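You operate a simulated robot arm through the tools that you are given. There is no shell and no other tool. Be economical: measure what you need, move in short steps, check, and stop when the job is done.

You run a simulated two-armed robot. Do the job below in one go: nothing can be reset, and whatever is moved stays where it is left.

## Task
Take the dark red block and put it in the deep metal tray. Pick up the white t-handle key with one hand, pass it to the other hand and put it on the top of the yellow-tag box. Open the battery box lid. Any order will do.

The check looks at the end state, three seconds after you hand in, the way a careful person would. Anything else that was tipped, shoved, dropped, spilled or broken makes it a failure. Lids that push on must go on centred and level and be pressed home; caps that screw on are set level and turned clockwise until they are tight.

## Robot
Two 6-joint arms with two-finger grippers on one trunk, on a base that drives. Base frame: it is fixed to the floor where the robot stands at the start and does not move with it; the origin is under the middle of the robot, x ahead of it, y to its left, z up. Lengths are in mm, angles in degrees, forces in N, time in s.
The left shoulder is at the start at [61, 143, 875], the right one opposite. With the tool pointing down near the work surface each hand reaches from about 300 to 720 mm from the robot's upright axis, wherever it stands, measured 20 degrees to its own side. Places, roughly: battery box lid [1400, 1700, 900]; top of the yellow-tag box [5000, -300, 1100]; white t-handle key [8500, -1750, 1000]. Payload 2.45 kg a hand.
The TCP of each hand is the grasp point between the finger pads, 26 mm short of the fingertips. In the tool frame z runs along the fingers and y along their closing line. Largest opening 96 mm; the body of the gripper starts 69 mm behind the TCP.
Orientation is told as [roll, pitch, yaw] about the base's x, y, z axes, in that order, counted from this pose: with the fingers straight down and closing along the base's y, the tool's x points along the base's -x, its y along +y and its z along -z.

## Interface
- The arms move only by the tool servo_tool. It takes "left_commands", "right_commands" or both (then of equal length, played together; a hand with none holds still); each is a list of rows, each a list of 7 numbers: the shift along the tool's x, y, z in units of 100 mm (1.0 is 100 mm), then the turn, a rotation vector about the tool's x, y, z in units of 45 degrees (1.0 is 45 degrees), then the opening in per cent of the stroke, from 0 (shut) to 100 (fully open). In form: [[tx, ty, tz, wx, wy, wz, fingers], ...]. A call has 1 to 10 rows; each row is the pose to reach, as a shift and turn from the pose commanded when the call began, along the tool's axes at that moment. A call with a number of a shift or a turn outside -1 to 1 is refused whole. Each row takes 0.2 s and may step no farther than 50 mm and 8.6 degrees from the row before; otherwise, or with a gripper value out of range, the whole call is refused. Where a pose cannot be reached the arm comes as near as it can. A force on the tool above 40 N (or 10 N above the force at the start of the call, whichever is more), or a blocked arm, ends the call early, and 0.2 s more pass. Each finger halts on what it meets, pressing with about 32 N; the grip force reading is that of the motor and also rises with nothing between the fingers. The clock runs only during rows and for 0.2 s after the last one: add rows that repeat a pose to give the fingers time. It gives the time, the measured TCP pose, the force on the tool (base axes), the opening and the grip force at its end, in the units of the frame above (readings bear some noise), with the torque about the TCP (base axes, N m) and any sound that the robot's microphone picked up.
- Cameras (640 x 400 px; columns grow to the right, rows downward): "scene" is now at [141.5, -2.8, 1484]; the picture's right is [-0.05, -1.00, 0.00], its down [-0.70, 0.04, -0.71] and it looks along [0.71, -0.04, -0.71] (base axes); focal length 288 px, centre (320, 200). "left" rides on the left gripper at [81, -3, -98] in its tool frame; the picture's right is [0.04, 1.00, 0.00], its down [-0.73, 0.03, -0.68] and it looks along [-0.68, 0.03, 0.73] (tool axes); focal length 256 px, centre (320, 200). "right" rides on the right gripper at [82, 3, -98] in its tool frame; the picture's right is [-0.04, 1.00, 0.00], its down [-0.73, -0.03, -0.68] and it looks along [-0.68, -0.03, 0.73] (tool axes); focal length 256 px, centre (320, 200). There is no depth. A picture from a camera that has moved, and an enlarged one, comes with that camera's place and axes in the base frame and with its lens.
- camera(camera): a new picture of that camera. The clock stands still meanwhile.
- move_column(by): slides the trunk up (or, below 0, down) by that many mm; the arms and the scene camera ride with it, the base frame stays. It gives what a move gives, with no picture.
- steer(legs): drives the robot by 1 to 6 legs, each [ahead, turn to the left] in mm and degrees, along the robot's own axes; the way and the turn of a leg run together, so that a leg with both is an arc; at most 1500 mm and 180 degrees a leg. The arms and the cameras ride along, it lands a little off, and it stops where it bumps. It gives what a move gives.
- turn_head(pan, tilt): turns the head with the scene camera to pan (to the left, within 86 degrees either way) and tilt (down, from -29 to 69), counted from straight ahead of the robot. It gives what a move gives.
- zoom(camera, box): a new picture of the part [left, top, right, bottom] of that camera's present view, enlarged. The clock stands still meanwhile.
- finish_job(): hands the job in; it is judged then, once.

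Work in short steps. Places have to be worked out from the pictures, the camera data and where the tool is seen: move nearer, look again, correct. Check each grasp and each placing, and mend what went wrong. You have 165 turns and 130 pictures in all, those below and enlarged ones among them. Open the grippers and draw the arms clear of the work before you hand the job in, unless the task says otherwise; then end with one line.

The tools are called after ">>>" as name(argument=value, ...) on one line, values as JSON. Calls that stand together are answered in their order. servo_tool: Moves the arms, as the interface text tells. Its arguments: {"type":"object","properties":{"left_commands":{"type":"array"},"right_commands":{"type":"array"}},"required":[]} The other tools are called the same way: move_column (by) slides the trunk up or down; steer (legs) drives the base; turn_head (pan, tilt) turns the head that bears the scene camera; camera (camera) takes a picture; zoom (camera, box) takes an enlarged picture of a part of a camera's view; finish_job () hands the job in.

At the start:

```text
time: 0.0
left_tool_pos: [467.3, 199.7, 1171.6]
left_tool_rot: [0.0, 0.1, -0.4]
left_wrist_force: [-0.6, 0.6, 1.0]
left_wrist_torque: [-0.01, -0.01, 0.0]
left_gripper_width: 95.8
left_finger_force: 0.0
right_tool_pos: [450.9, -224.5, 1182.9]
right_tool_rot: [0.0, 0.0, -0.4]
right_wrist_force: [0.5, -0.3, -1.0]
right_wrist_torque: [0.01, -0.04, 0.02]
right_gripper_width: 95.9
right_finger_force: 0.1
trunk travel left (down, up): [-500.0, 90.0]
robot x, y, heading: [-2.3, -0.2, -0.0]
head pan, tilt: [-2.9, 44.8]
```

scene: 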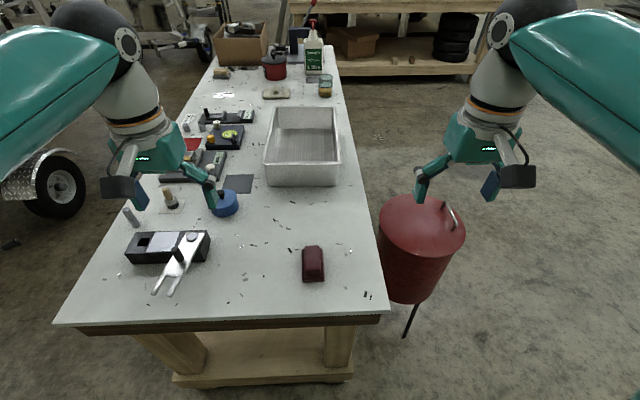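
right: 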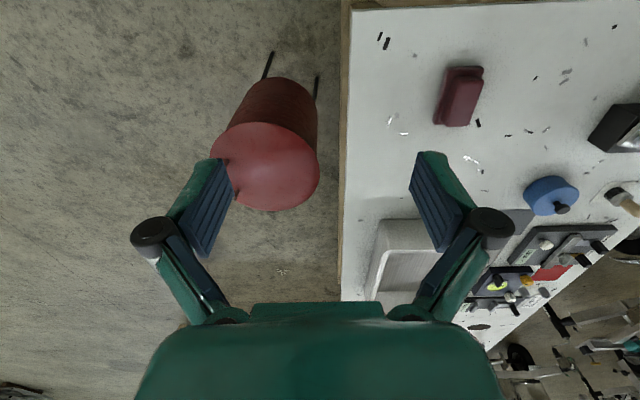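
left: 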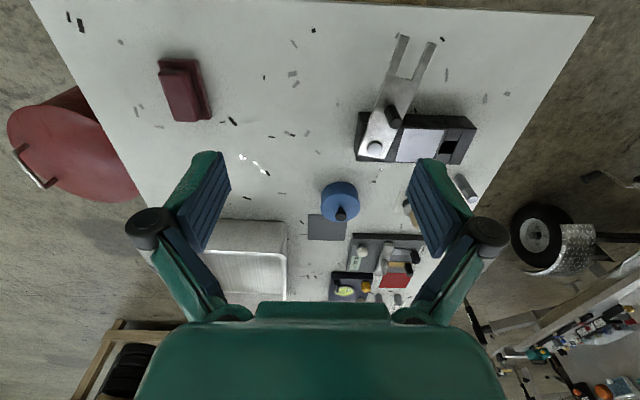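

The block shows at about [541, -8, 860] by triangulating the scene and left views, so the bench is near z 840. I look closer at the block and tray.

>>> zoom(camera="scene", box=[220, 80, 400, 300])

>>> turn_head(pan=0, tilt=69)

>>> camera(camera="scene")

```text
1.82 times, centred on (310, 190) of scene
camera zoom: at [141.5, -2.8, 1484.0], right [-0.05, -1.0, 0.0], down [-0.7, 0.04, -0.71], along [0.71, -0.04, -0.71], focal length 523 px, centre (338, 218)
```

zoom: 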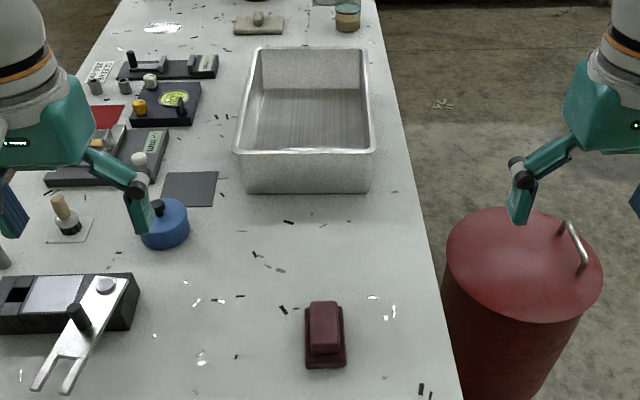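

```text
time: 0.9
left_tool_pos: [466.3, 200.0, 1172.2]
left_tool_rot: [-0.1, -0.1, -0.4]
left_wrist_force: [0.3, 0.7, -0.7]
left_wrist_torque: [-0.02, -0.03, -0.03]
left_gripper_width: 96.0
left_finger_force: 0.0
right_tool_pos: [451.2, -225.2, 1183.1]
right_tool_rot: [0.0, 0.0, -0.3]
right_wrist_force: [-0.5, 0.1, 0.7]
right_wrist_torque: [0.02, -0.01, -0.02]
right_gripper_width: 95.7
right_finger_force: 0.1
trunk travel left (down, up): [-500.0, 90.0]
robot x, y, heading: [-0.8, -2.3, 0.2]
head pan, tilt: [0.0, 68.8]
```

```text
125 pictures are left
camera scene: at [116.1, 1.3, 1455.0], right [0.0, -1.0, 0.0], down [-0.93, 0.0, -0.36], along [0.36, 0.0, -0.93], focal length 288 px, centre (320, 200)
```

scene: 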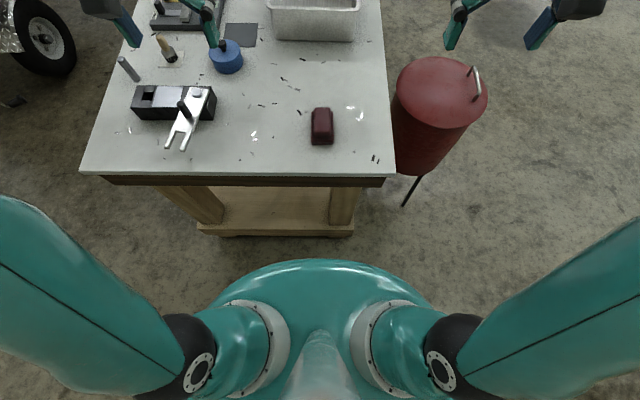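

The block is a stepped piece roughly 56 wide, and the tray lies at x 855–1230 near y 10. I bring the left hand over the block, first lateral, then lower using the arm.

>>> servo_tool(left_commands=[[-0.25, -0.33, 0.15, 0, 0, 0, 100], [-0.4, -0.66, 0.3, 0, 0, 0, 100], [-0.55, -1, 0.45, 0, 0, 0, 100]])

>>> servo_tool(left_commands=[[-0.07, -0.35, 0.3, 0, 0, 0, 100], [-0.14, -0.7, 0.55, 0, 0, 0, 100], [-0.2, -1.0, 0.8, 0, 0, 0, 100], [-0.2, -1.0, 1.0, 0, 0, 0, 100], [-0.2, -1.0, 1.0, 0, 0, 0, 100]])

>>> camera(camera="left")

>>> camera(camera="scene")

```text
time: 1.7
left_tool_pos: [522.9, 98.9, 1126.3]
left_tool_rot: [0.0, 0.1, -0.4]
left_wrist_force: [0.0, -0.2, -0.4]
left_wrist_torque: [0.01, 0.0, -0.04]
left_gripper_width: 95.9
left_finger_force: 0.1
right_tool_pos: [451.2, -226.0, 1182.8]
right_tool_rot: [0.0, 0.1, -0.4]
right_wrist_force: [0.3, -0.7, 0.2]
right_wrist_torque: [0.04, 0.03, -0.03]
right_gripper_width: 95.9
right_finger_force: 0.1
trunk travel left (down, up): [-500.0, 90.0]
robot x, y, heading: [-0.3, -0.4, 0.1]
head pan, tilt: [0.0, 68.8]
```

```text
time: 2.9
left_tool_pos: [540.7, -0.7, 1026.0]
left_tool_rot: [0.0, 0.0, -0.3]
left_wrist_force: [0.2, -0.5, -1.1]
left_wrist_torque: [0.0, -0.02, 0.01]
left_gripper_width: 96.0
left_finger_force: 0.1
right_tool_pos: [451.5, -225.3, 1182.7]
right_tool_rot: [0.0, 0.1, -0.4]
right_wrist_force: [-0.2, -0.3, 0.0]
right_wrist_torque: [0.03, -0.01, 0.0]
right_gripper_width: 96.0
right_finger_force: 0.1
trunk travel left (down, up): [-500.0, 90.0]
robot x, y, heading: [-0.1, -0.6, -0.2]
head pan, tilt: [0.0, 68.8]
```

```text
124 pictures are left
camera left: at [460.8, -3.2, 1123.5], right [-0.03, 1.0, 0.0], down [0.73, 0.02, 0.68], along [0.68, 0.02, -0.73], focal length 256 px, centre (320, 200)
```

left: 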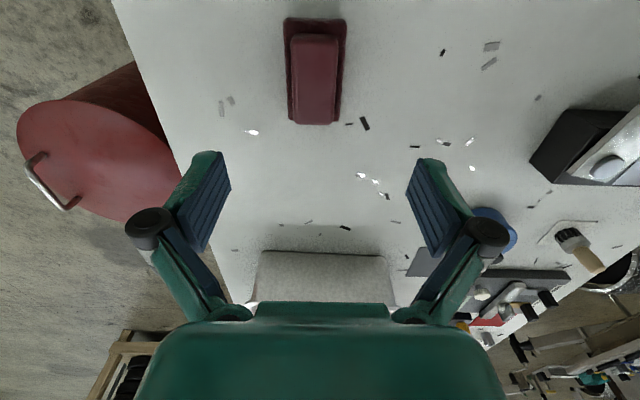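

```text
123 pictures are left
camera scene: at [116.2, 1.0, 1454.9], right [0.0, -1.0, 0.0], down [-0.93, 0.0, -0.36], along [0.36, 0.0, -0.93], focal length 288 px, centre (320, 200)
```

scene: 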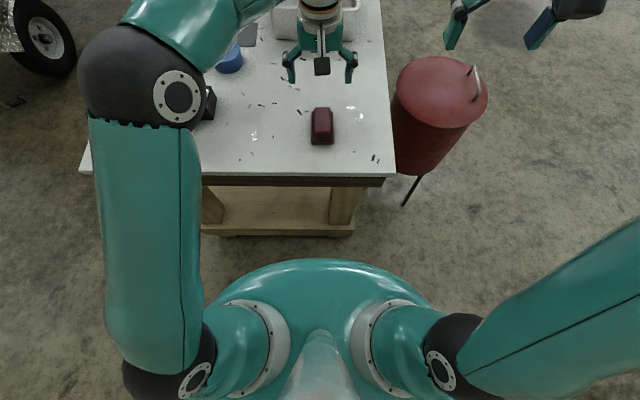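

Block footprint works out to about x 498–595, y -34..22. I zoom to see its profile.

>>> zoom(camera="left", box=[250, 0, 380, 140])

>>> zoom(camera="scene", box=[280, 90, 370, 160])

```text
2.86 times, centred on (315, 70) of left
camera zoom: at [460.8, -3.2, 1123.5], right [-0.03, 1.0, 0.0], down [0.73, 0.02, 0.68], along [0.68, 0.02, -0.73], focal length 731 px, centre (334, 571)
```

zoom: 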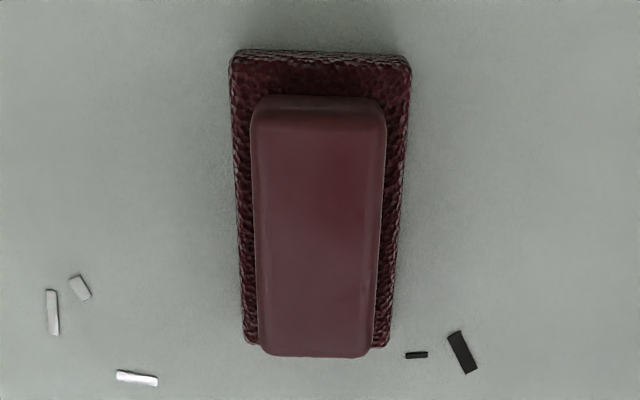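

```text
5.71 times, centred on (325, 125) of scene
camera zoom: at [116.2, 1.0, 1454.9], right [0.0, -1.0, 0.0], down [-0.93, 0.0, -0.36], along [0.36, 0.0, -0.93], focal length 1643 px, centre (291, 629)
```

zoom: 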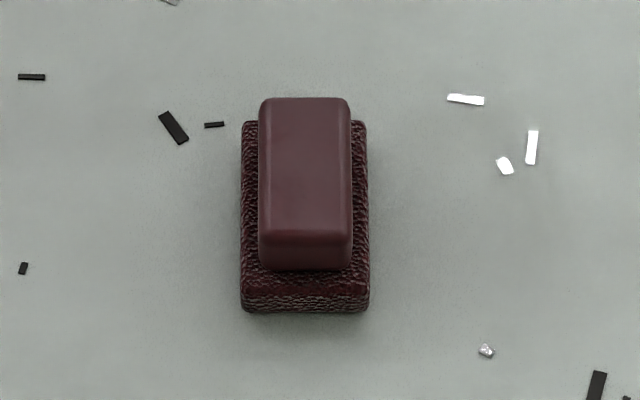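

It is a sanding block: a ~56 wide base and a ~41 wide upper part with top at z≈883. I'll grip the upper part at [545, -6] with TCP at about z 884.

>>> servo_tool(left_commands=[[-0.04, -0.05, 0.4, 0, 0, 0, 100], [-0.04, -0.05, 0.8, 0, 0, 0, 100], [-0.04, -0.05, 1.0, 0, 0, 0, 100]])

>>> servo_tool(left_commands=[[0, 0, 0.2, 0, 0, 0, 100], [0, 0, 0.4, 0, 0, 0, 100], [0, 0, 0.41, 0, 0, 0, 100]])

>>> zoom(camera="scene", box=[260, 70, 380, 160])

>>> camera(camera="left")

```text
time: 3.7
left_tool_pos: [545.8, -4.4, 925.9]
left_tool_rot: [0.0, -0.1, -0.5]
left_wrist_force: [0.0, -0.5, 0.4]
left_wrist_torque: [-0.01, -0.04, 0.02]
left_gripper_width: 96.1
left_finger_force: 0.1
right_tool_pos: [451.2, -225.0, 1183.3]
right_tool_rot: [0.0, 0.1, -0.4]
right_wrist_force: [0.7, 0.3, 0.2]
right_wrist_torque: [-0.03, -0.02, 0.0]
right_gripper_width: 96.0
right_finger_force: 0.2
trunk travel left (down, up): [-500.0, 90.0]
robot x, y, heading: [0.5, -3.6, 0.1]
head pan, tilt: [0.0, 68.8]
```

```text
time: 4.5
left_tool_pos: [544.8, -5.3, 885.6]
left_tool_rot: [0.0, 0.0, -0.4]
left_wrist_force: [0.2, 0.1, 0.0]
left_wrist_torque: [0.03, 0.02, -0.02]
left_gripper_width: 96.2
left_finger_force: 0.3
right_tool_pos: [450.1, -225.3, 1183.0]
right_tool_rot: [0.1, 0.0, -0.4]
right_wrist_force: [-0.3, -0.7, -0.3]
right_wrist_torque: [-0.04, 0.0, -0.01]
right_gripper_width: 96.2
right_finger_force: 0.1
trunk travel left (down, up): [-500.0, 90.0]
robot x, y, heading: [1.8, -0.6, 0.0]
head pan, tilt: [0.0, 68.8]
```

```text
4.44 times, centred on (320, 115) of scene
camera zoom: at [116.1, 1.3, 1454.9], right [0.0, -1.0, 0.0], down [-0.93, 0.0, -0.36], along [0.36, 0.0, -0.93], focal length 1278 px, centre (320, 578)
```

zoom: 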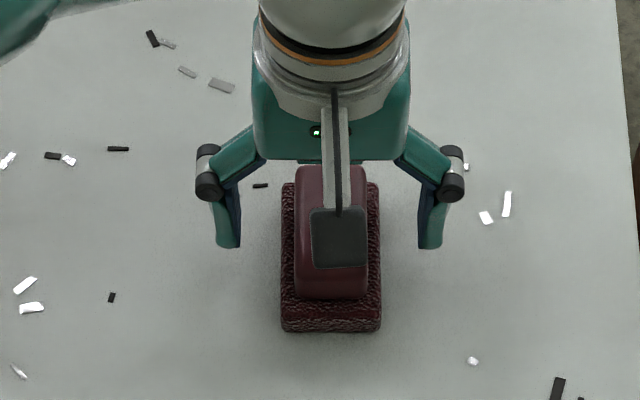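

```text
119 pictures are left
camera left: at [464.1, -7.8, 983.1], right [-0.03, 1.0, 0.0], down [0.73, 0.02, 0.68], along [0.68, 0.02, -0.73], focal length 256 px, centre (320, 200)
```

left: 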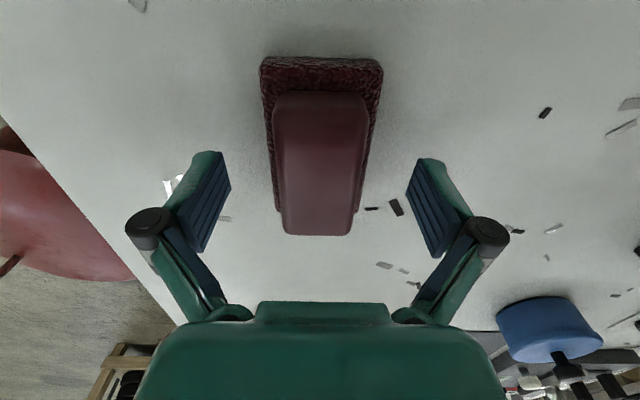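

Hand straddles the upper part, centred. I close and lift.

>>> servo_tool(left_commands=[[0, 0, 0, 0, 0, 0, 0], [0, 0, 0, 0, 0, 0, 0], [0, 0, 0, 0, 0, 0, 0], [0, 0, 0, 0, 0, 0, 0], [0, 0, 0, 0, 0, 0, 0]])

>>> servo_tool(left_commands=[[0, 0, -0.2, 0, 0, 0, 0], [0, 0, -0.5, 0, 0, 0, 0], [0, 0, -0.9, 0, 0, 0, 0], [0, 0, -1.0, 0, 0, 0, 0]])

>>> camera(camera="left")

>>> camera(camera="scene")

```text
time: 5.7
left_tool_pos: [546.2, -5.6, 884.4]
left_tool_rot: [0.0, 0.1, -0.3]
left_wrist_force: [-0.4, 0.0, 1.0]
left_wrist_torque: [-0.02, 0.02, 0.06]
left_gripper_width: 54.1
left_finger_force: 32.4
right_tool_pos: [450.2, -225.3, 1182.0]
right_tool_rot: [0.1, 0.0, -0.4]
right_wrist_force: [-0.6, -0.1, -0.1]
right_wrist_torque: [0.0, 0.01, 0.0]
right_gripper_width: 96.0
right_finger_force: 0.0
trunk travel left (down, up): [-500.0, 90.0]
robot x, y, heading: [1.5, 2.2, 0.1]
head pan, tilt: [0.0, 68.8]
```

```text
time: 6.7
left_tool_pos: [544.8, -5.6, 984.9]
left_tool_rot: [0.0, 0.0, -0.5]
left_wrist_force: [-0.1, 0.6, 0.2]
left_wrist_torque: [0.02, -0.02, -0.01]
left_gripper_width: 54.1
left_finger_force: 32.0
right_tool_pos: [450.1, -225.2, 1183.1]
right_tool_rot: [0.0, 0.1, -0.5]
right_wrist_force: [0.4, -0.8, 0.3]
right_wrist_torque: [0.0, 0.0, 0.0]
right_gripper_width: 96.0
right_finger_force: 0.0
trunk travel left (down, up): [-500.0, 90.0]
robot x, y, heading: [2.7, -3.5, 0.1]
head pan, tilt: [0.0, 68.8]
```

```text
118 pictures are left
camera left: at [464.0, -7.8, 1083.6], right [-0.03, 1.0, 0.0], down [0.73, 0.02, 0.68], along [0.68, 0.02, -0.74], focal length 256 px, centre (320, 200)
```

left: 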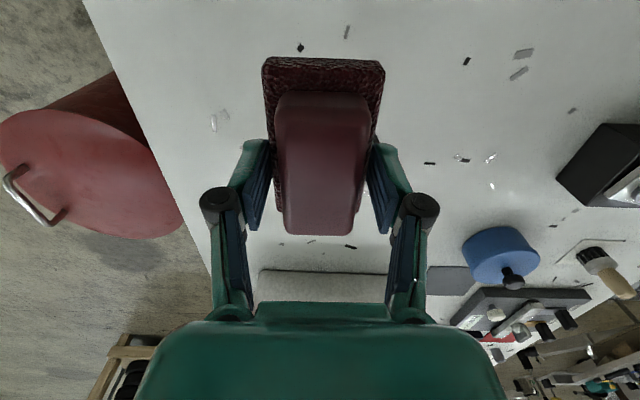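

```text
117 pictures are left
camera scene: at [116.5, 1.3, 1454.8], right [0.0, -1.0, 0.0], down [-0.93, 0.0, -0.36], along [0.36, 0.0, -0.93], focal length 288 px, centre (320, 200)
```

scene: 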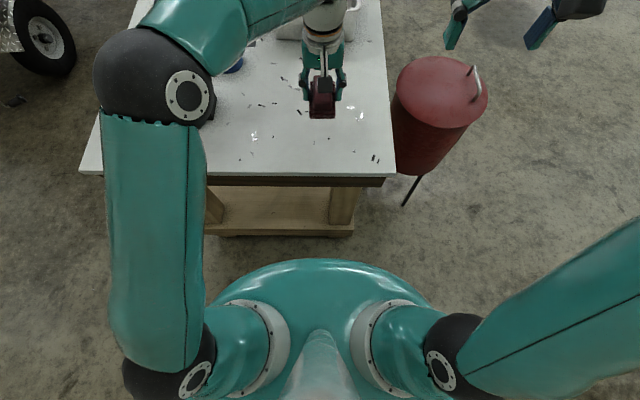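

Block is held firmly (54 mm). I raise the hand and look along the planned route on the right side of the bench.

>>> servo_tool(left_commands=[[0.3, 0, -0.3, 0, 0, 0, 0], [0.6, 0.2, -0.6, 0, 0, 0, 0], [0.9, 0.4, -0.9, 0, 0, 0, 0], [0.9, 0.4, -1.0, 0, 0, 0, 0]])

>>> turn_head(pan=-25, tilt=20)

>>> camera(camera="scene")

>>> turn_head(pan=25, tilt=20)

>>> camera(camera="scene")

```text
time: 7.7
left_tool_pos: [455.8, 35.2, 1086.4]
left_tool_rot: [0.0, 0.1, -0.4]
left_wrist_force: [0.3, 0.2, -0.4]
left_wrist_torque: [0.02, 0.01, -0.03]
left_gripper_width: 54.3
left_finger_force: 32.1
right_tool_pos: [451.0, -227.0, 1183.4]
right_tool_rot: [0.1, 0.2, -0.5]
right_wrist_force: [-0.1, 0.7, 0.7]
right_wrist_torque: [-0.01, 0.03, -0.01]
right_gripper_width: 95.9
right_finger_force: 0.0
trunk travel left (down, up): [-500.0, 90.0]
robot x, y, heading: [1.4, -3.0, -0.1]
head pan, tilt: [0.0, 68.8]
```

```text
time: 8.8
left_tool_pos: [455.2, 35.2, 1086.1]
left_tool_rot: [0.0, 0.0, -0.4]
left_wrist_force: [0.1, 0.3, 0.4]
left_wrist_torque: [0.01, 0.02, 0.0]
left_gripper_width: 54.2
left_finger_force: 32.6
right_tool_pos: [451.3, -225.2, 1183.7]
right_tool_rot: [0.0, 0.0, -0.3]
right_wrist_force: [-0.5, -0.4, -0.2]
right_wrist_torque: [-0.01, 0.0, -0.03]
right_gripper_width: 95.8
right_finger_force: 0.0
trunk travel left (down, up): [-500.0, 90.0]
robot x, y, heading: [-1.2, 2.8, -0.1]
head pan, tilt: [-25.0, 20.0]
```

```text
116 pictures are left
camera scene: at [144.6, -38.0, 1522.3], right [-0.42, -0.91, 0.0], down [-0.31, 0.14, -0.94], along [0.85, -0.4, -0.34], focal length 288 px, centre (320, 200)
```

scene: 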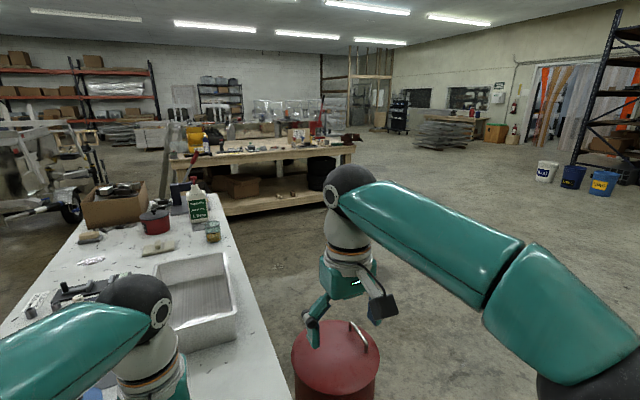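

```text
time: 10.0
left_tool_pos: [454.1, 35.6, 1086.2]
left_tool_rot: [-0.1, 0.0, -0.4]
left_wrist_force: [0.9, 0.4, -0.3]
left_wrist_torque: [0.01, 0.0, 0.03]
left_gripper_width: 54.4
left_finger_force: 31.4
right_tool_pos: [451.4, -226.3, 1184.3]
right_tool_rot: [0.0, 0.0, -0.4]
right_wrist_force: [-0.3, 0.5, 0.0]
right_wrist_torque: [0.01, -0.03, 0.03]
right_gripper_width: 96.2
right_finger_force: 0.1
trunk travel left (down, up): [-500.0, 90.0]
robot x, y, heading: [-3.3, -1.3, 0.2]
head pan, tilt: [25.0, 20.0]
```

```text
115 pictures are left
camera scene: at [144.6, 40.6, 1522.4], right [0.42, -0.91, 0.0], down [-0.31, -0.14, -0.94], along [0.85, 0.4, -0.34], focal length 288 px, centre (320, 200)
```

scene: 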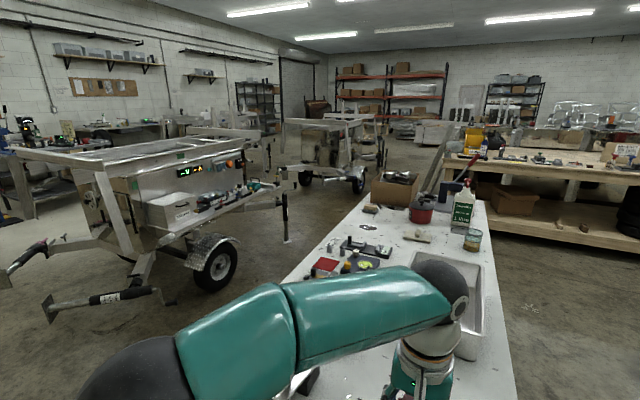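

Right side of the bench is clear apart from the drum. I drive round to the side of the tray: right, ahead, left, ahead, then face the bench.

>>> steer(legs=[[0, -90], [1000, 0], [0, 90], [1400, 0], [0, 90], [250, 0]])

>>> turn_head(pan=15, tilt=50)

>>> camera(camera="scene")

```text
time: 13.8
left_tool_pos: [144.9, -439.7, 1086.7]
left_tool_rot: [0.1, 0.1, -76.5]
left_wrist_force: [-0.5, -0.5, -1.5]
left_wrist_torque: [0.07, -0.08, -0.01]
left_gripper_width: 54.4
left_finger_force: 31.8
right_tool_pos: [-109.2, -497.7, 1182.2]
right_tool_rot: [0.3, 0.1, -76.5]
right_wrist_force: [-0.5, -1.1, -0.9]
right_wrist_torque: [0.05, -0.05, 0.05]
right_gripper_width: 96.0
right_finger_force: 0.0
trunk travel left (down, up): [-500.0, 90.0]
robot x, y, heading: [54.2, 11.1, -77.9]
head pan, tilt: [25.0, 20.0]
stopped in leg 1: the robot was blocked; the commanded pose is now the measured one
```

```text
time: 14.8
left_tool_pos: [146.7, -438.0, 1087.4]
left_tool_rot: [0.0, -0.1, -76.4]
left_wrist_force: [-0.5, 0.8, -1.2]
left_wrist_torque: [0.01, 0.0, 0.03]
left_gripper_width: 54.3
left_finger_force: 31.9
right_tool_pos: [-106.3, -494.3, 1183.5]
right_tool_rot: [0.0, 0.0, -76.5]
right_wrist_force: [-0.4, 0.3, -0.4]
right_wrist_torque: [0.02, 0.03, 0.0]
right_gripper_width: 96.2
right_finger_force: 0.0
trunk travel left (down, up): [-500.0, 90.0]
robot x, y, heading: [54.0, 10.3, -78.0]
head pan, tilt: [15.0, 50.0]
```

```text
114 pictures are left
camera scene: at [100.5, -116.3, 1476.9], right [-0.89, -0.45, 0.0], down [-0.35, 0.68, -0.64], along [0.29, -0.57, -0.77], focal length 288 px, centre (320, 200)
```

scene: 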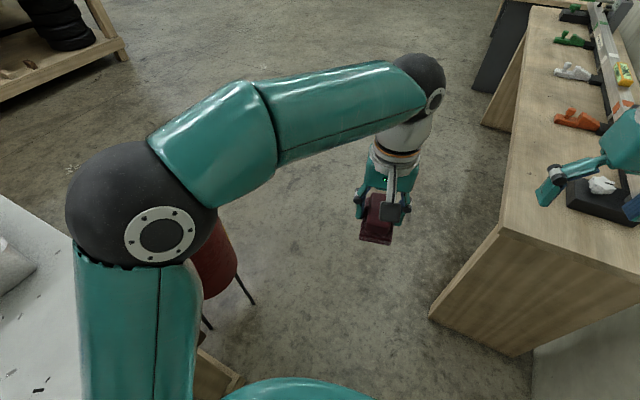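

Blocked at -78° — there is a counter to the right of me. I look at the right side and behind for the contact.

>>> turn_head(pan=-60, tilt=45)

>>> camera(camera="scene")

>>> turn_head(pan=75, tilt=55)

>>> camera(camera="scene")

>>> camera(camera="right")

```text
time: 16.3
left_tool_pos: [147.5, -437.3, 1088.0]
left_tool_rot: [-0.1, -0.1, -76.4]
left_wrist_force: [0.1, -0.7, -1.1]
left_wrist_torque: [0.03, -0.01, 0.04]
left_gripper_width: 54.1
left_finger_force: 31.8
right_tool_pos: [-107.7, -494.7, 1184.4]
right_tool_rot: [-0.1, 0.0, -76.5]
right_wrist_force: [-0.4, -0.1, -0.3]
right_wrist_torque: [0.01, -0.01, -0.02]
right_gripper_width: 96.1
right_finger_force: 0.1
trunk travel left (down, up): [-500.0, 90.0]
robot x, y, heading: [52.6, 9.5, -78.3]
head pan, tilt: [-60.0, 45.0]
```

```text
113 pictures are left
camera scene: at [4.7, -101.9, 1483.8], right [-0.67, 0.74, 0.0], down [0.53, 0.47, -0.71], along [-0.53, -0.47, -0.71], focal length 288 px, centre (320, 200)
```

scene: 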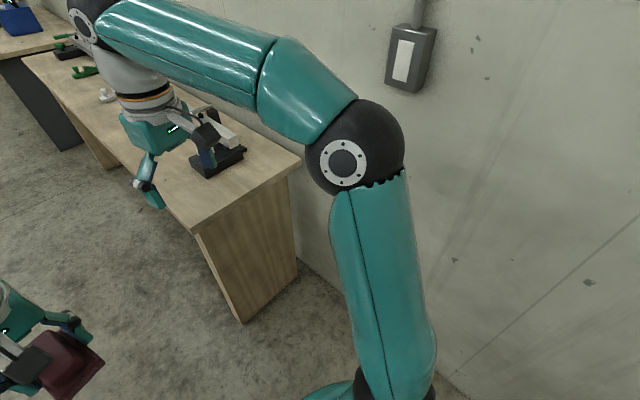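

```text
time: 18.4
left_tool_pos: [147.6, -437.9, 1087.9]
left_tool_rot: [0.1, 0.0, -76.5]
left_wrist_force: [-0.1, -0.9, -0.3]
left_wrist_torque: [0.02, 0.01, 0.0]
left_gripper_width: 54.4
left_finger_force: 32.2
right_tool_pos: [-107.5, -495.2, 1185.5]
right_tool_rot: [0.0, 0.0, -76.5]
right_wrist_force: [-0.6, 0.3, 0.1]
right_wrist_torque: [-0.01, 0.02, -0.01]
right_gripper_width: 96.1
right_finger_force: 0.0
trunk travel left (down, up): [-500.0, 90.0]
robot x, y, heading: [57.3, 7.9, -78.2]
head pan, tilt: [75.0, 55.0]
```

```text
112 pictures are left
camera scene: at [137.2, -51.4, 1470.4], right [-0.05, -1.0, 0.0], down [-0.82, 0.04, -0.57], along [0.57, -0.03, -0.82], focal length 288 px, centre (320, 200)
```

scene: 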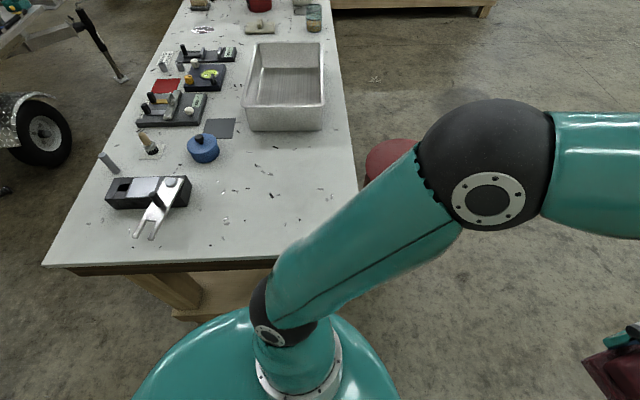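

```text
111 pictures are left
camera right: at [-123.2, -415.6, 1282.6], right [0.98, 0.19, 0.0], down [0.14, -0.72, 0.68], along [0.13, -0.67, -0.73], focal length 256 px, centre (320, 200)
```

right: 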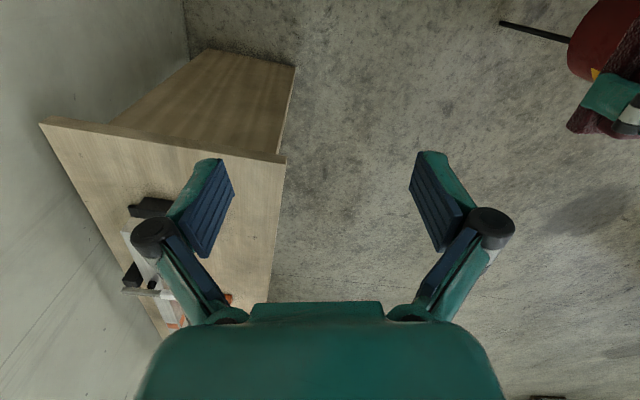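

The right elbow had met the wall behind; nothing else was touched. I turn back left a little, drive off diagonally to the right, and then go along the bench.

>>> steer(legs=[[0, 10], [1250, 0], [0, 68], [900, 0], [0, 90]])

>>> turn_head(pan=15, tilt=50)

>>> camera(camera="scene")

```text
time: 29.5
left_tool_pos: [997.0, -1133.5, 1087.5]
left_tool_rot: [-0.2, 0.1, 2.7]
left_wrist_force: [-0.8, 1.0, -1.4]
left_wrist_torque: [-0.07, 0.03, 0.0]
left_gripper_width: 54.2
left_finger_force: 32.0
right_tool_pos: [1005.9, -1395.1, 1184.8]
right_tool_rot: [-0.2, 0.1, 2.6]
right_wrist_force: [0.9, 0.3, -0.6]
right_wrist_torque: [-0.09, 0.0, 0.03]
right_gripper_width: 96.2
right_finger_force: 0.1
trunk travel left (down, up): [-500.0, 90.0]
robot x, y, heading: [536.1, -1201.0, 2.5]
head pan, tilt: [75.0, 55.0]
stopped in leg 4: the robot was blocked; the commanded pose is now the measured one
```

```text
time: 30.8
left_tool_pos: [994.9, -1139.1, 1088.4]
left_tool_rot: [-0.2, 0.0, 2.6]
left_wrist_force: [0.3, -0.3, -0.6]
left_wrist_torque: [0.01, 0.02, -0.03]
left_gripper_width: 54.1
left_finger_force: 32.1
right_tool_pos: [1003.3, -1399.4, 1185.2]
right_tool_rot: [0.1, 0.1, 2.6]
right_wrist_force: [-0.2, 0.2, 0.7]
right_wrist_torque: [0.02, -0.01, -0.03]
right_gripper_width: 96.1
right_finger_force: 0.0
trunk travel left (down, up): [-500.0, 90.0]
robot x, y, heading: [539.0, -1196.4, 2.6]
head pan, tilt: [15.0, 50.0]
```

```text
110 pictures are left
camera scene: at [671.9, -1171.1, 1476.8], right [0.3, -0.95, 0.0], down [-0.73, -0.23, -0.64], along [0.61, 0.2, -0.77], focal length 288 px, centre (320, 200)
```

scene: 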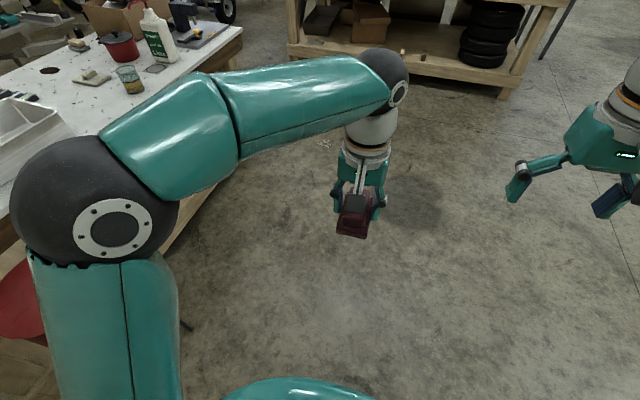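

Blocked again just into leg 4. I look at both sides for the obstacle.

>>> turn_head(pan=70, tilt=60)

>>> camera(camera="scene")

>>> turn_head(pan=-50, tilt=55)

>>> camera(camera="scene")

```text
time: 32.0
left_tool_pos: [994.9, -1137.5, 1088.2]
left_tool_rot: [-0.2, 0.0, 2.6]
left_wrist_force: [0.0, -0.4, 0.0]
left_wrist_torque: [-0.03, -0.03, 0.01]
left_gripper_width: 54.1
left_finger_force: 31.7
right_tool_pos: [1003.7, -1399.1, 1185.9]
right_tool_rot: [0.0, 0.1, 2.6]
right_wrist_force: [0.5, -0.8, 0.2]
right_wrist_torque: [-0.02, -0.02, 0.0]
right_gripper_width: 95.9
right_finger_force: 0.1
trunk travel left (down, up): [-500.0, 90.0]
robot x, y, heading: [538.9, -1194.9, 2.7]
head pan, tilt: [70.0, 60.0]
```

```text
109 pictures are left
camera scene: at [618.4, -1130.9, 1464.3], right [0.95, -0.3, 0.0], down [-0.26, -0.83, -0.5], along [0.15, 0.48, -0.87], focal length 288 px, centre (320, 200)
```

scene: 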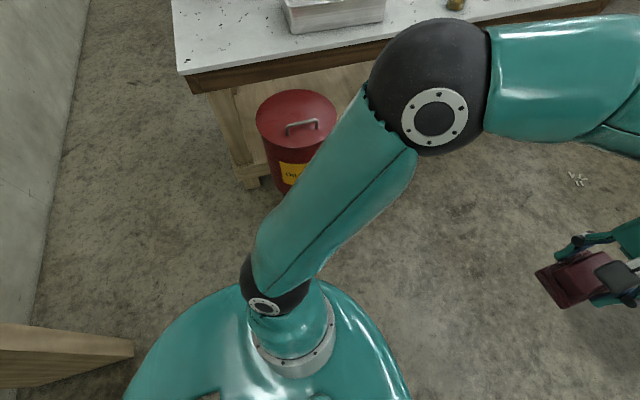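

```text
time: 34.0
left_tool_pos: [995.0, -1137.5, 1088.3]
left_tool_rot: [-0.1, 0.0, 2.6]
left_wrist_force: [0.6, -0.4, -1.4]
left_wrist_torque: [0.01, 0.01, 0.0]
left_gripper_width: 54.2
left_finger_force: 32.0
right_tool_pos: [1003.4, -1398.2, 1184.9]
right_tool_rot: [0.0, 0.0, 2.7]
right_wrist_force: [0.2, 0.3, -0.5]
right_wrist_torque: [0.0, 0.02, 0.0]
right_gripper_width: 95.8
right_finger_force: 0.0
trunk travel left (down, up): [-500.0, 90.0]
robot x, y, heading: [537.8, -1198.9, 2.5]
head pan, tilt: [-50.0, 55.0]
```

```text
108 pictures are left
camera scene: at [647.3, -1247.5, 1470.3], right [-0.74, -0.68, 0.0], down [-0.56, 0.6, -0.57], along [0.39, -0.42, -0.82], focal length 288 px, centre (320, 200)
```

scene: 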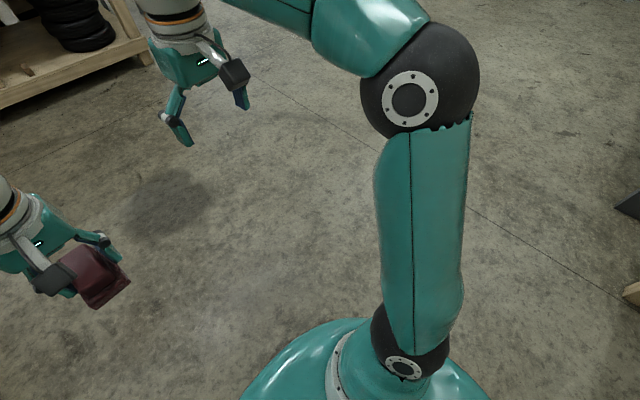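

Nothing obvious blocks the way. I look straight down ahead of the base.

>>> turn_head(pan=0, tilt=69)

>>> camera(camera="scene")

```text
time: 35.2
left_tool_pos: [995.7, -1137.2, 1087.6]
left_tool_rot: [-0.1, 0.1, 2.6]
left_wrist_force: [0.3, 0.4, -0.3]
left_wrist_torque: [-0.02, 0.03, -0.02]
left_gripper_width: 54.1
left_finger_force: 32.6
right_tool_pos: [1002.9, -1399.0, 1184.0]
right_tool_rot: [-0.1, 0.0, 2.6]
right_wrist_force: [-0.5, 0.0, -0.6]
right_wrist_torque: [0.0, 0.01, 0.03]
right_gripper_width: 96.2
right_finger_force: 0.1
trunk travel left (down, up): [-500.0, 90.0]
robot x, y, heading: [536.1, -1198.9, 2.6]
head pan, tilt: [0.0, 68.8]
```

```text
107 pictures are left
camera scene: at [654.3, -1191.9, 1454.9], right [0.05, -1.0, 0.0], down [-0.93, -0.04, -0.36], along [0.36, 0.02, -0.93], focal length 288 px, centre (320, 200)
```

scene: 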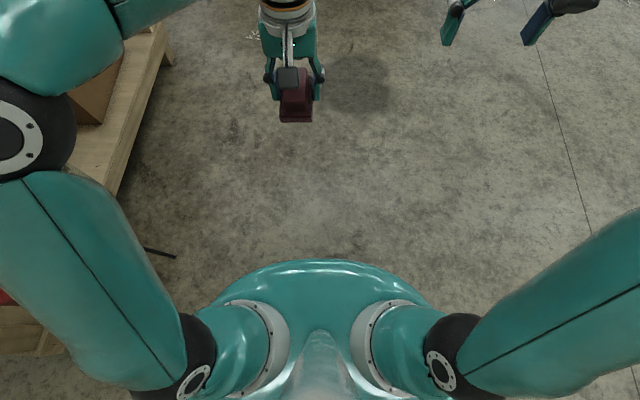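

Floor ahead is empty, so I try a short move ahead.

>>> steer(legs=[[200, 0]])

```text
time: 36.8
left_tool_pos: [1198.9, -1129.0, 1087.6]
left_tool_rot: [-0.1, 0.0, 2.5]
left_wrist_force: [-0.1, -0.9, 0.4]
left_wrist_torque: [0.0, 0.0, 0.02]
left_gripper_width: 54.2
left_finger_force: 31.7
right_tool_pos: [1207.6, -1390.0, 1184.0]
right_tool_rot: [0.0, 0.1, 2.5]
right_wrist_force: [0.1, 0.1, -0.2]
right_wrist_torque: [-0.01, 0.03, -0.03]
right_gripper_width: 96.1
right_finger_force: 0.0
trunk travel left (down, up): [-500.0, 90.0]
robot x, y, heading: [740.2, -1189.6, 2.3]
head pan, tilt: [0.0, 68.8]
```

It moves freely. I continue to x≈1400 and turn to face the bench.

>>> steer(legs=[[660, 0], [0, 88], [250, 0]])

>>> turn_head(pan=15, tilt=50)

>>> camera(camera="scene")

```text
time: 44.1
left_tool_pos: [1418.9, -694.0, 1088.8]
left_tool_rot: [-0.3, 0.2, 82.4]
left_wrist_force: [-1.4, 0.3, -0.7]
left_wrist_torque: [-0.01, -0.08, -0.01]
left_gripper_width: 54.3
left_finger_force: 32.1
right_tool_pos: [1676.7, -731.7, 1186.9]
right_tool_rot: [-0.1, 0.1, 82.4]
right_wrist_force: [-1.4, 0.0, 0.2]
right_wrist_torque: [-0.04, -0.1, 0.0]
right_gripper_width: 96.1
right_finger_force: 0.0
trunk travel left (down, up): [-500.0, 90.0]
robot x, y, heading: [1456.4, -1166.0, 84.4]
head pan, tilt: [0.0, 68.8]
stopped in leg 2: the robot was blocked; the commanded pose is now the measured one
```

```text
time: 45.0
left_tool_pos: [1423.2, -693.9, 1088.1]
left_tool_rot: [0.0, 0.1, 82.4]
left_wrist_force: [-1.0, 0.7, 0.1]
left_wrist_torque: [0.04, -0.03, 0.03]
left_gripper_width: 54.2
left_finger_force: 31.6
right_tool_pos: [1680.5, -731.5, 1186.6]
right_tool_rot: [0.0, 0.0, 82.4]
right_wrist_force: [-0.4, 0.4, -0.1]
right_wrist_torque: [-0.01, -0.03, 0.0]
right_gripper_width: 96.0
right_finger_force: 0.1
trunk travel left (down, up): [-500.0, 90.0]
robot x, y, heading: [1456.5, -1166.1, 84.5]
head pan, tilt: [15.0, 50.0]
```

```text
106 pictures are left
camera scene: at [1450.8, -1026.0, 1476.8], right [0.99, 0.16, 0.0], down [0.13, -0.76, -0.64], along [-0.11, 0.63, -0.77], focal length 288 px, centre (320, 200)
```

scene: 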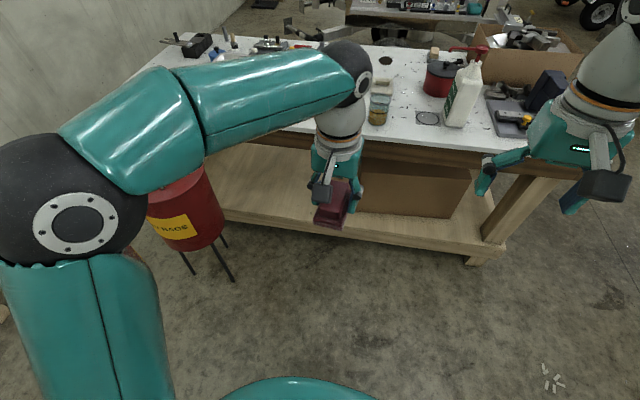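

Close to plan despite the stall at the end of turns. I turn left 20° and approach the bench so that the tray is in front.

>>> steer(legs=[[0, 20], [570, 0]])

>>> turn_head(pan=0, tilt=55)

>>> camera(camera="scene")

>>> camera(camera="left")

```text
time: 49.5
left_tool_pos: [1120.0, -181.6, 1090.2]
left_tool_rot: [-0.1, 0.2, 102.6]
left_wrist_force: [-0.5, 0.8, -1.2]
left_wrist_torque: [0.0, 0.02, 0.01]
left_gripper_width: 54.1
left_finger_force: 32.2
right_tool_pos: [1375.4, -129.1, 1187.0]
right_tool_rot: [0.0, -0.2, 102.5]
right_wrist_force: [0.7, -0.2, -0.7]
right_wrist_torque: [0.0, 0.0, 0.01]
right_gripper_width: 96.0
right_finger_force: 0.0
trunk travel left (down, up): [-500.0, 90.0]
robot x, y, heading: [1311.3, -612.2, 104.6]
head pan, tilt: [15.0, 50.0]
```

```text
time: 50.2
left_tool_pos: [1119.7, -183.6, 1090.0]
left_tool_rot: [-0.2, 0.1, 102.4]
left_wrist_force: [-0.9, 0.0, -0.7]
left_wrist_torque: [-0.01, 0.01, -0.03]
left_gripper_width: 54.0
left_finger_force: 31.8
right_tool_pos: [1375.2, -129.6, 1187.6]
right_tool_rot: [0.0, -0.1, 102.6]
right_wrist_force: [-0.1, 0.4, -0.6]
right_wrist_torque: [-0.03, 0.01, 0.02]
right_gripper_width: 95.8
right_finger_force: 0.1
trunk travel left (down, up): [-500.0, 90.0]
robot x, y, heading: [1309.2, -615.6, 104.3]
head pan, tilt: [0.0, 55.0]
```

```text
105 pictures are left
camera scene: at [1277.9, -482.2, 1470.4], right [0.97, 0.25, 0.0], down [0.21, -0.79, -0.57], along [-0.14, 0.55, -0.82], focal length 288 px, centre (320, 200)
```

scene: 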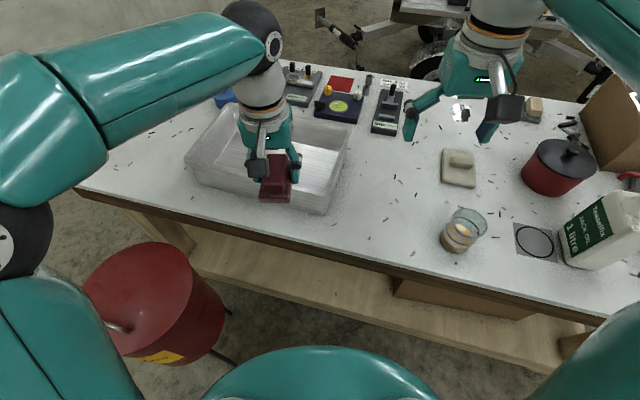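

```text
104 pictures are left
camera left: at [1141.5, -261.7, 1187.3], right [-0.97, -0.26, 0.0], down [-0.19, 0.71, 0.68], along [-0.17, 0.66, -0.73], focal length 256 px, centre (320, 200)
```

left: 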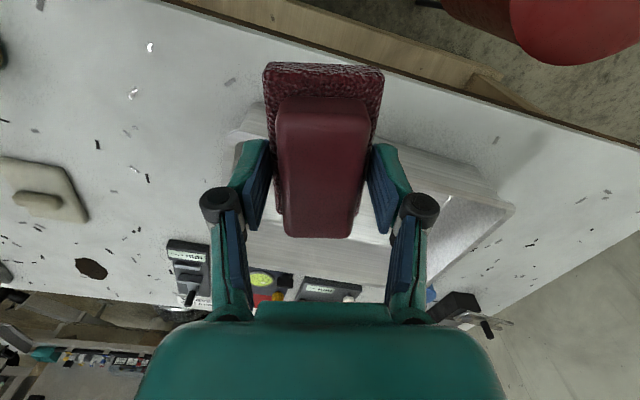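

Tray interior spans about x 855–1185, y -95..120. I move the block forward over (1050, 10).

>>> servo_tool(left_commands=[[-0.4, 0.1, 0, 0, 0, 0, 0], [-0.8, 0.2, 0, 0, 0, 0, 0], [-1.0, 0.27, 0, 0, 0, 0, 0]])

>>> servo_tool(left_commands=[[-0.4, 0, 0, 0, 0, 0, 0], [-0.8, 0, 0, 0, 0, 0, 0], [-1.0, 0, 0.2, 0, 0, 0, 0], [-1.0, 0, 0.5, 0, 0, 0, 0]])

>>> camera(camera="scene")

>>> camera(camera="left")

```text
time: 51.0
left_tool_pos: [1072.3, -89.1, 1089.5]
left_tool_rot: [0.0, 0.1, 102.5]
left_wrist_force: [-0.5, 0.0, -1.0]
left_wrist_torque: [0.0, 0.0, 0.04]
left_gripper_width: 54.4
left_finger_force: 32.4
right_tool_pos: [1375.5, -128.4, 1188.2]
right_tool_rot: [0.0, 0.0, 102.5]
right_wrist_force: [0.1, 0.5, -0.8]
right_wrist_torque: [-0.02, 0.0, -0.01]
right_gripper_width: 95.8
right_finger_force: 0.0
trunk travel left (down, up): [-500.0, 90.0]
robot x, y, heading: [1310.0, -613.1, 104.7]
head pan, tilt: [0.0, 55.0]
```

```text
time: 52.0
left_tool_pos: [1056.2, -28.7, 1035.3]
left_tool_rot: [-0.1, 0.1, 102.4]
left_wrist_force: [-0.9, -1.1, -1.0]
left_wrist_torque: [0.01, -0.01, 0.02]
left_gripper_width: 54.2
left_finger_force: 32.0
left hand out of reach, approached as far as the arm can: row 2, 3, 4
right_tool_pos: [1376.1, -129.4, 1187.1]
right_tool_rot: [0.2, 0.0, 102.6]
right_wrist_force: [-0.4, -0.3, 0.5]
right_wrist_torque: [0.01, -0.01, 0.0]
right_gripper_width: 96.2
right_finger_force: 0.1
trunk travel left (down, up): [-500.0, 90.0]
robot x, y, heading: [1311.7, -613.6, 104.4]
head pan, tilt: [0.0, 55.0]
```

```text
103 pictures are left
camera scene: at [1277.6, -481.8, 1470.3], right [0.97, 0.25, 0.0], down [0.21, -0.79, -0.57], along [-0.14, 0.55, -0.82], focal length 288 px, centre (320, 200)
```

scene: 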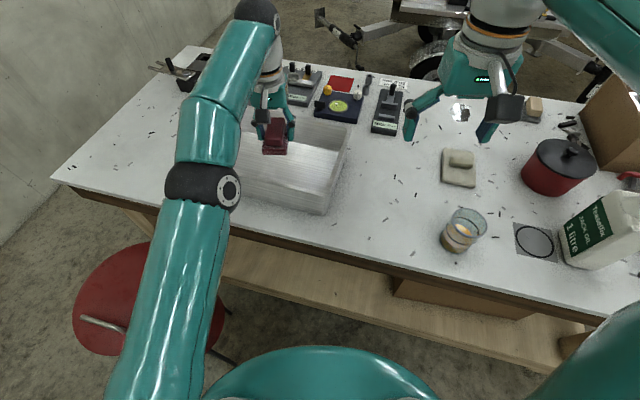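

```text
102 pictures are left
camera left: at [1078.3, -106.7, 1133.1], right [-0.97, -0.26, 0.0], down [-0.19, 0.71, 0.68], along [-0.17, 0.66, -0.74], focal length 256 px, centre (320, 200)
```

left: 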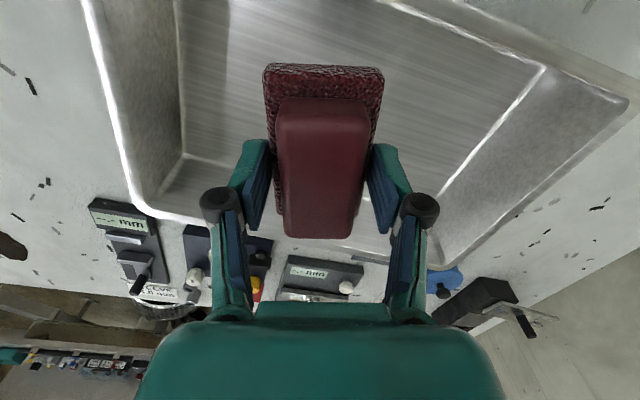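

The arm hits its reach limit at this height, so I roll the base forward 35 mm and then lower into the tray.

>>> steer(legs=[[40, 0]])

>>> servo_tool(left_commands=[[0, 0, 0.3, 0, 0, 0, 0], [0, 0, 0.6, 0, 0, 0, 0], [0, 0, 0.9, 0, 0, 0, 0], [0, 0, 1.0, 0, 0, 0, 0]])

>>> camera(camera="left")

>>> zoom(camera="scene", box=[150, 60, 390, 230])

```text
time: 52.9
left_tool_pos: [1045.2, 13.3, 1033.1]
left_tool_rot: [0.0, 0.2, 102.5]
left_wrist_force: [-0.6, 1.1, -1.1]
left_wrist_torque: [-0.05, -0.04, -0.01]
left_gripper_width: 54.4
left_finger_force: 31.9
right_tool_pos: [1363.6, -86.9, 1185.9]
right_tool_rot: [0.0, 0.1, 102.6]
right_wrist_force: [-0.6, 1.5, -1.0]
right_wrist_torque: [-0.08, -0.03, 0.03]
right_gripper_width: 96.0
right_finger_force: 0.1
trunk travel left (down, up): [-500.0, 90.0]
robot x, y, heading: [1301.3, -575.8, 104.8]
head pan, tilt: [0.0, 55.0]
```

```text
time: 53.9
left_tool_pos: [1047.0, 12.4, 936.3]
left_tool_rot: [-0.2, 0.1, 102.4]
left_wrist_force: [-0.3, 0.4, -1.1]
left_wrist_torque: [-0.01, -0.03, -0.01]
left_gripper_width: 54.0
left_finger_force: 32.0
right_tool_pos: [1364.7, -89.2, 1187.7]
right_tool_rot: [0.1, 0.0, 102.6]
right_wrist_force: [-0.2, 0.2, -0.4]
right_wrist_torque: [0.01, -0.03, 0.02]
right_gripper_width: 96.2
right_finger_force: 0.1
trunk travel left (down, up): [-500.0, 90.0]
robot x, y, heading: [1301.1, -570.3, 104.4]
head pan, tilt: [0.0, 55.0]
```

```text
101 pictures are left
camera left: at [1068.1, -67.2, 1033.2], right [-0.97, -0.26, 0.0], down [-0.19, 0.71, 0.68], along [-0.17, 0.66, -0.74], focal length 256 px, centre (320, 200)
```

left: 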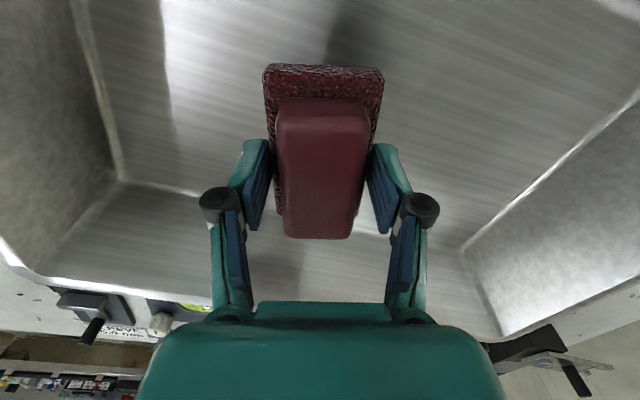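

```text
2.35 times, centred on (270, 145) of scene
camera zoom: at [1267.8, -442.2, 1470.3], right [0.97, 0.25, 0.0], down [0.21, -0.79, -0.57], along [-0.14, 0.55, -0.82], focal length 676 px, centre (438, 329)
```

zoom: 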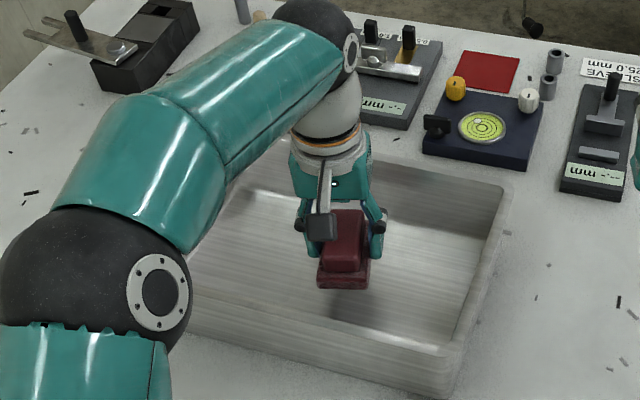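

Well inside the tray walls. I lower gently to the floor (expected at TCP z≈888).

>>> servo_tool(left_commands=[[0, 0, 0.25, 0, 0, 0, 0], [0, 0, 0.4, 0, 0, 0, 0], [0, 0, 0.44, 0, 0, 0, 0], [0, 0, 0.46, 0, 0, 0, 0]])

>>> camera(camera="left")

```text
time: 54.9
left_tool_pos: [1046.1, 10.9, 890.6]
left_tool_rot: [-0.1, 0.0, 102.4]
left_wrist_force: [-0.5, -0.2, 2.4]
left_wrist_torque: [0.02, 0.05, -0.05]
left_gripper_width: 54.4
left_finger_force: 32.3
right_tool_pos: [1365.0, -90.7, 1187.5]
right_tool_rot: [0.0, 0.0, 102.6]
right_wrist_force: [0.4, -0.4, 0.3]
right_wrist_torque: [0.0, -0.01, 0.0]
right_gripper_width: 96.1
right_finger_force: 0.1
trunk travel left (down, up): [-500.0, 90.0]
robot x, y, heading: [1300.6, -573.7, 104.8]
head pan, tilt: [0.0, 55.0]
```

```text
99 pictures are left
camera left: at [1068.5, -67.5, 988.0], right [-0.97, -0.26, 0.0], down [-0.19, 0.71, 0.68], along [-0.17, 0.66, -0.73], focal length 256 px, centre (320, 200)
```

left: 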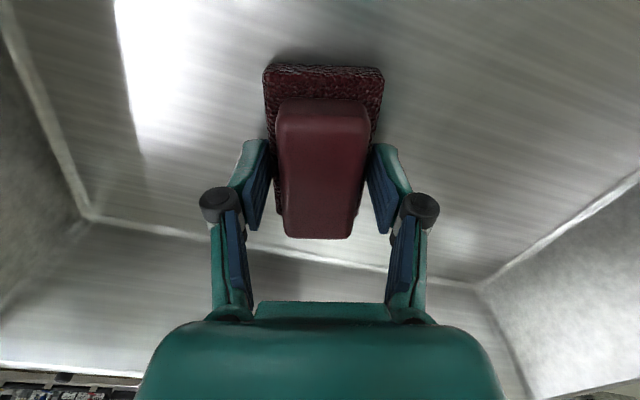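

Light contact (+2.4 N upward) at z 890. I press 1 mm more, open, and withdraw upward.

>>> servo_tool(left_commands=[[0, 0, 0.01, 0, 0, 0, 0], [0, 0, 0.01, 0, 0, 0, 75], [0, 0, 0.01, 0, 0, 0, 75], [0, 0, 0.01, 0, 0, 0, 75], [0, 0, 0, 0, 0, 0, 75]])

>>> servo_tool(left_commands=[[0, 0, -0.3, 0, 0, 0, 75], [0, 0, -0.7, 0, 0, 0, 75], [0, 0, -1.0, 0, 0, 0, 75]])

>>> servo_tool(left_commands=[[0.2, 0, -0.4, 0, 0, 0, 75], [0.5, 0, -0.7, 0, 0, 0, 75], [0.9, 0, -1.0, 0, 0, 0, 75]])

>>> camera(camera="scene")

```text
time: 56.1
left_tool_pos: [1047.5, 11.9, 889.9]
left_tool_rot: [-0.2, 0.2, 102.4]
left_wrist_force: [0.7, 0.1, 0.0]
left_wrist_torque: [0.0, 0.0, 0.0]
left_gripper_width: 72.0
left_finger_force: 0.0
right_tool_pos: [1364.4, -89.1, 1187.6]
right_tool_rot: [0.0, 0.0, 102.6]
right_wrist_force: [-1.0, -0.5, 0.6]
right_wrist_torque: [-0.01, 0.02, -0.03]
right_gripper_width: 96.2
right_finger_force: 0.0
trunk travel left (down, up): [-500.0, 90.0]
robot x, y, heading: [1302.6, -572.0, 104.6]
head pan, tilt: [0.0, 55.0]
```

```text
time: 56.9
left_tool_pos: [1048.5, 12.1, 990.0]
left_tool_rot: [-0.1, 0.1, 102.6]
left_wrist_force: [-0.3, -0.4, 0.4]
left_wrist_torque: [-0.03, -0.02, 0.0]
left_gripper_width: 71.8
left_finger_force: 0.1
right_tool_pos: [1366.0, -90.4, 1187.1]
right_tool_rot: [0.0, 0.0, 102.6]
right_wrist_force: [1.0, -0.4, -0.8]
right_wrist_torque: [0.06, -0.01, -0.02]
right_gripper_width: 96.2
right_finger_force: 0.1
trunk travel left (down, up): [-500.0, 90.0]
robot x, y, heading: [1297.9, -572.0, 104.4]
head pan, tilt: [0.0, 55.0]
```

```text
time: 57.7
left_tool_pos: [1067.8, -78.2, 1091.5]
left_tool_rot: [0.1, -0.1, 102.6]
left_wrist_force: [-0.4, 0.1, -0.6]
left_wrist_torque: [0.04, 0.0, -0.04]
left_gripper_width: 72.0
left_finger_force: 0.1
right_tool_pos: [1363.2, -92.7, 1189.1]
right_tool_rot: [0.0, 0.0, 102.7]
right_wrist_force: [-0.5, -1.3, -0.7]
right_wrist_torque: [0.04, 0.0, -0.01]
right_gripper_width: 96.0
right_finger_force: 0.0
trunk travel left (down, up): [-500.0, 90.0]
robot x, y, heading: [1303.2, -574.0, 104.5]
head pan, tilt: [0.0, 55.0]
```

```text
98 pictures are left
camera scene: at [1268.3, -444.9, 1470.6], right [0.97, 0.25, 0.0], down [0.21, -0.79, -0.57], along [-0.14, 0.56, -0.82], focal length 288 px, centre (320, 200)
```

scene: 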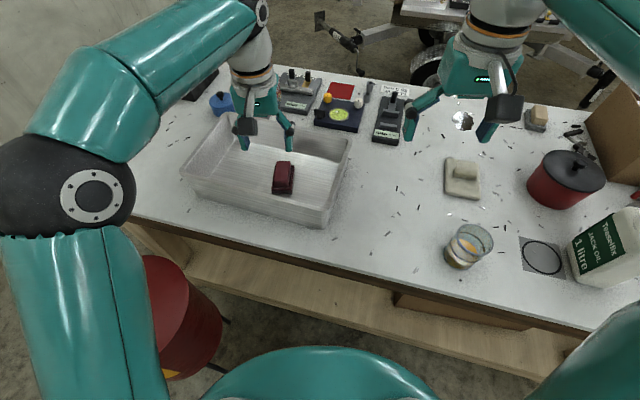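

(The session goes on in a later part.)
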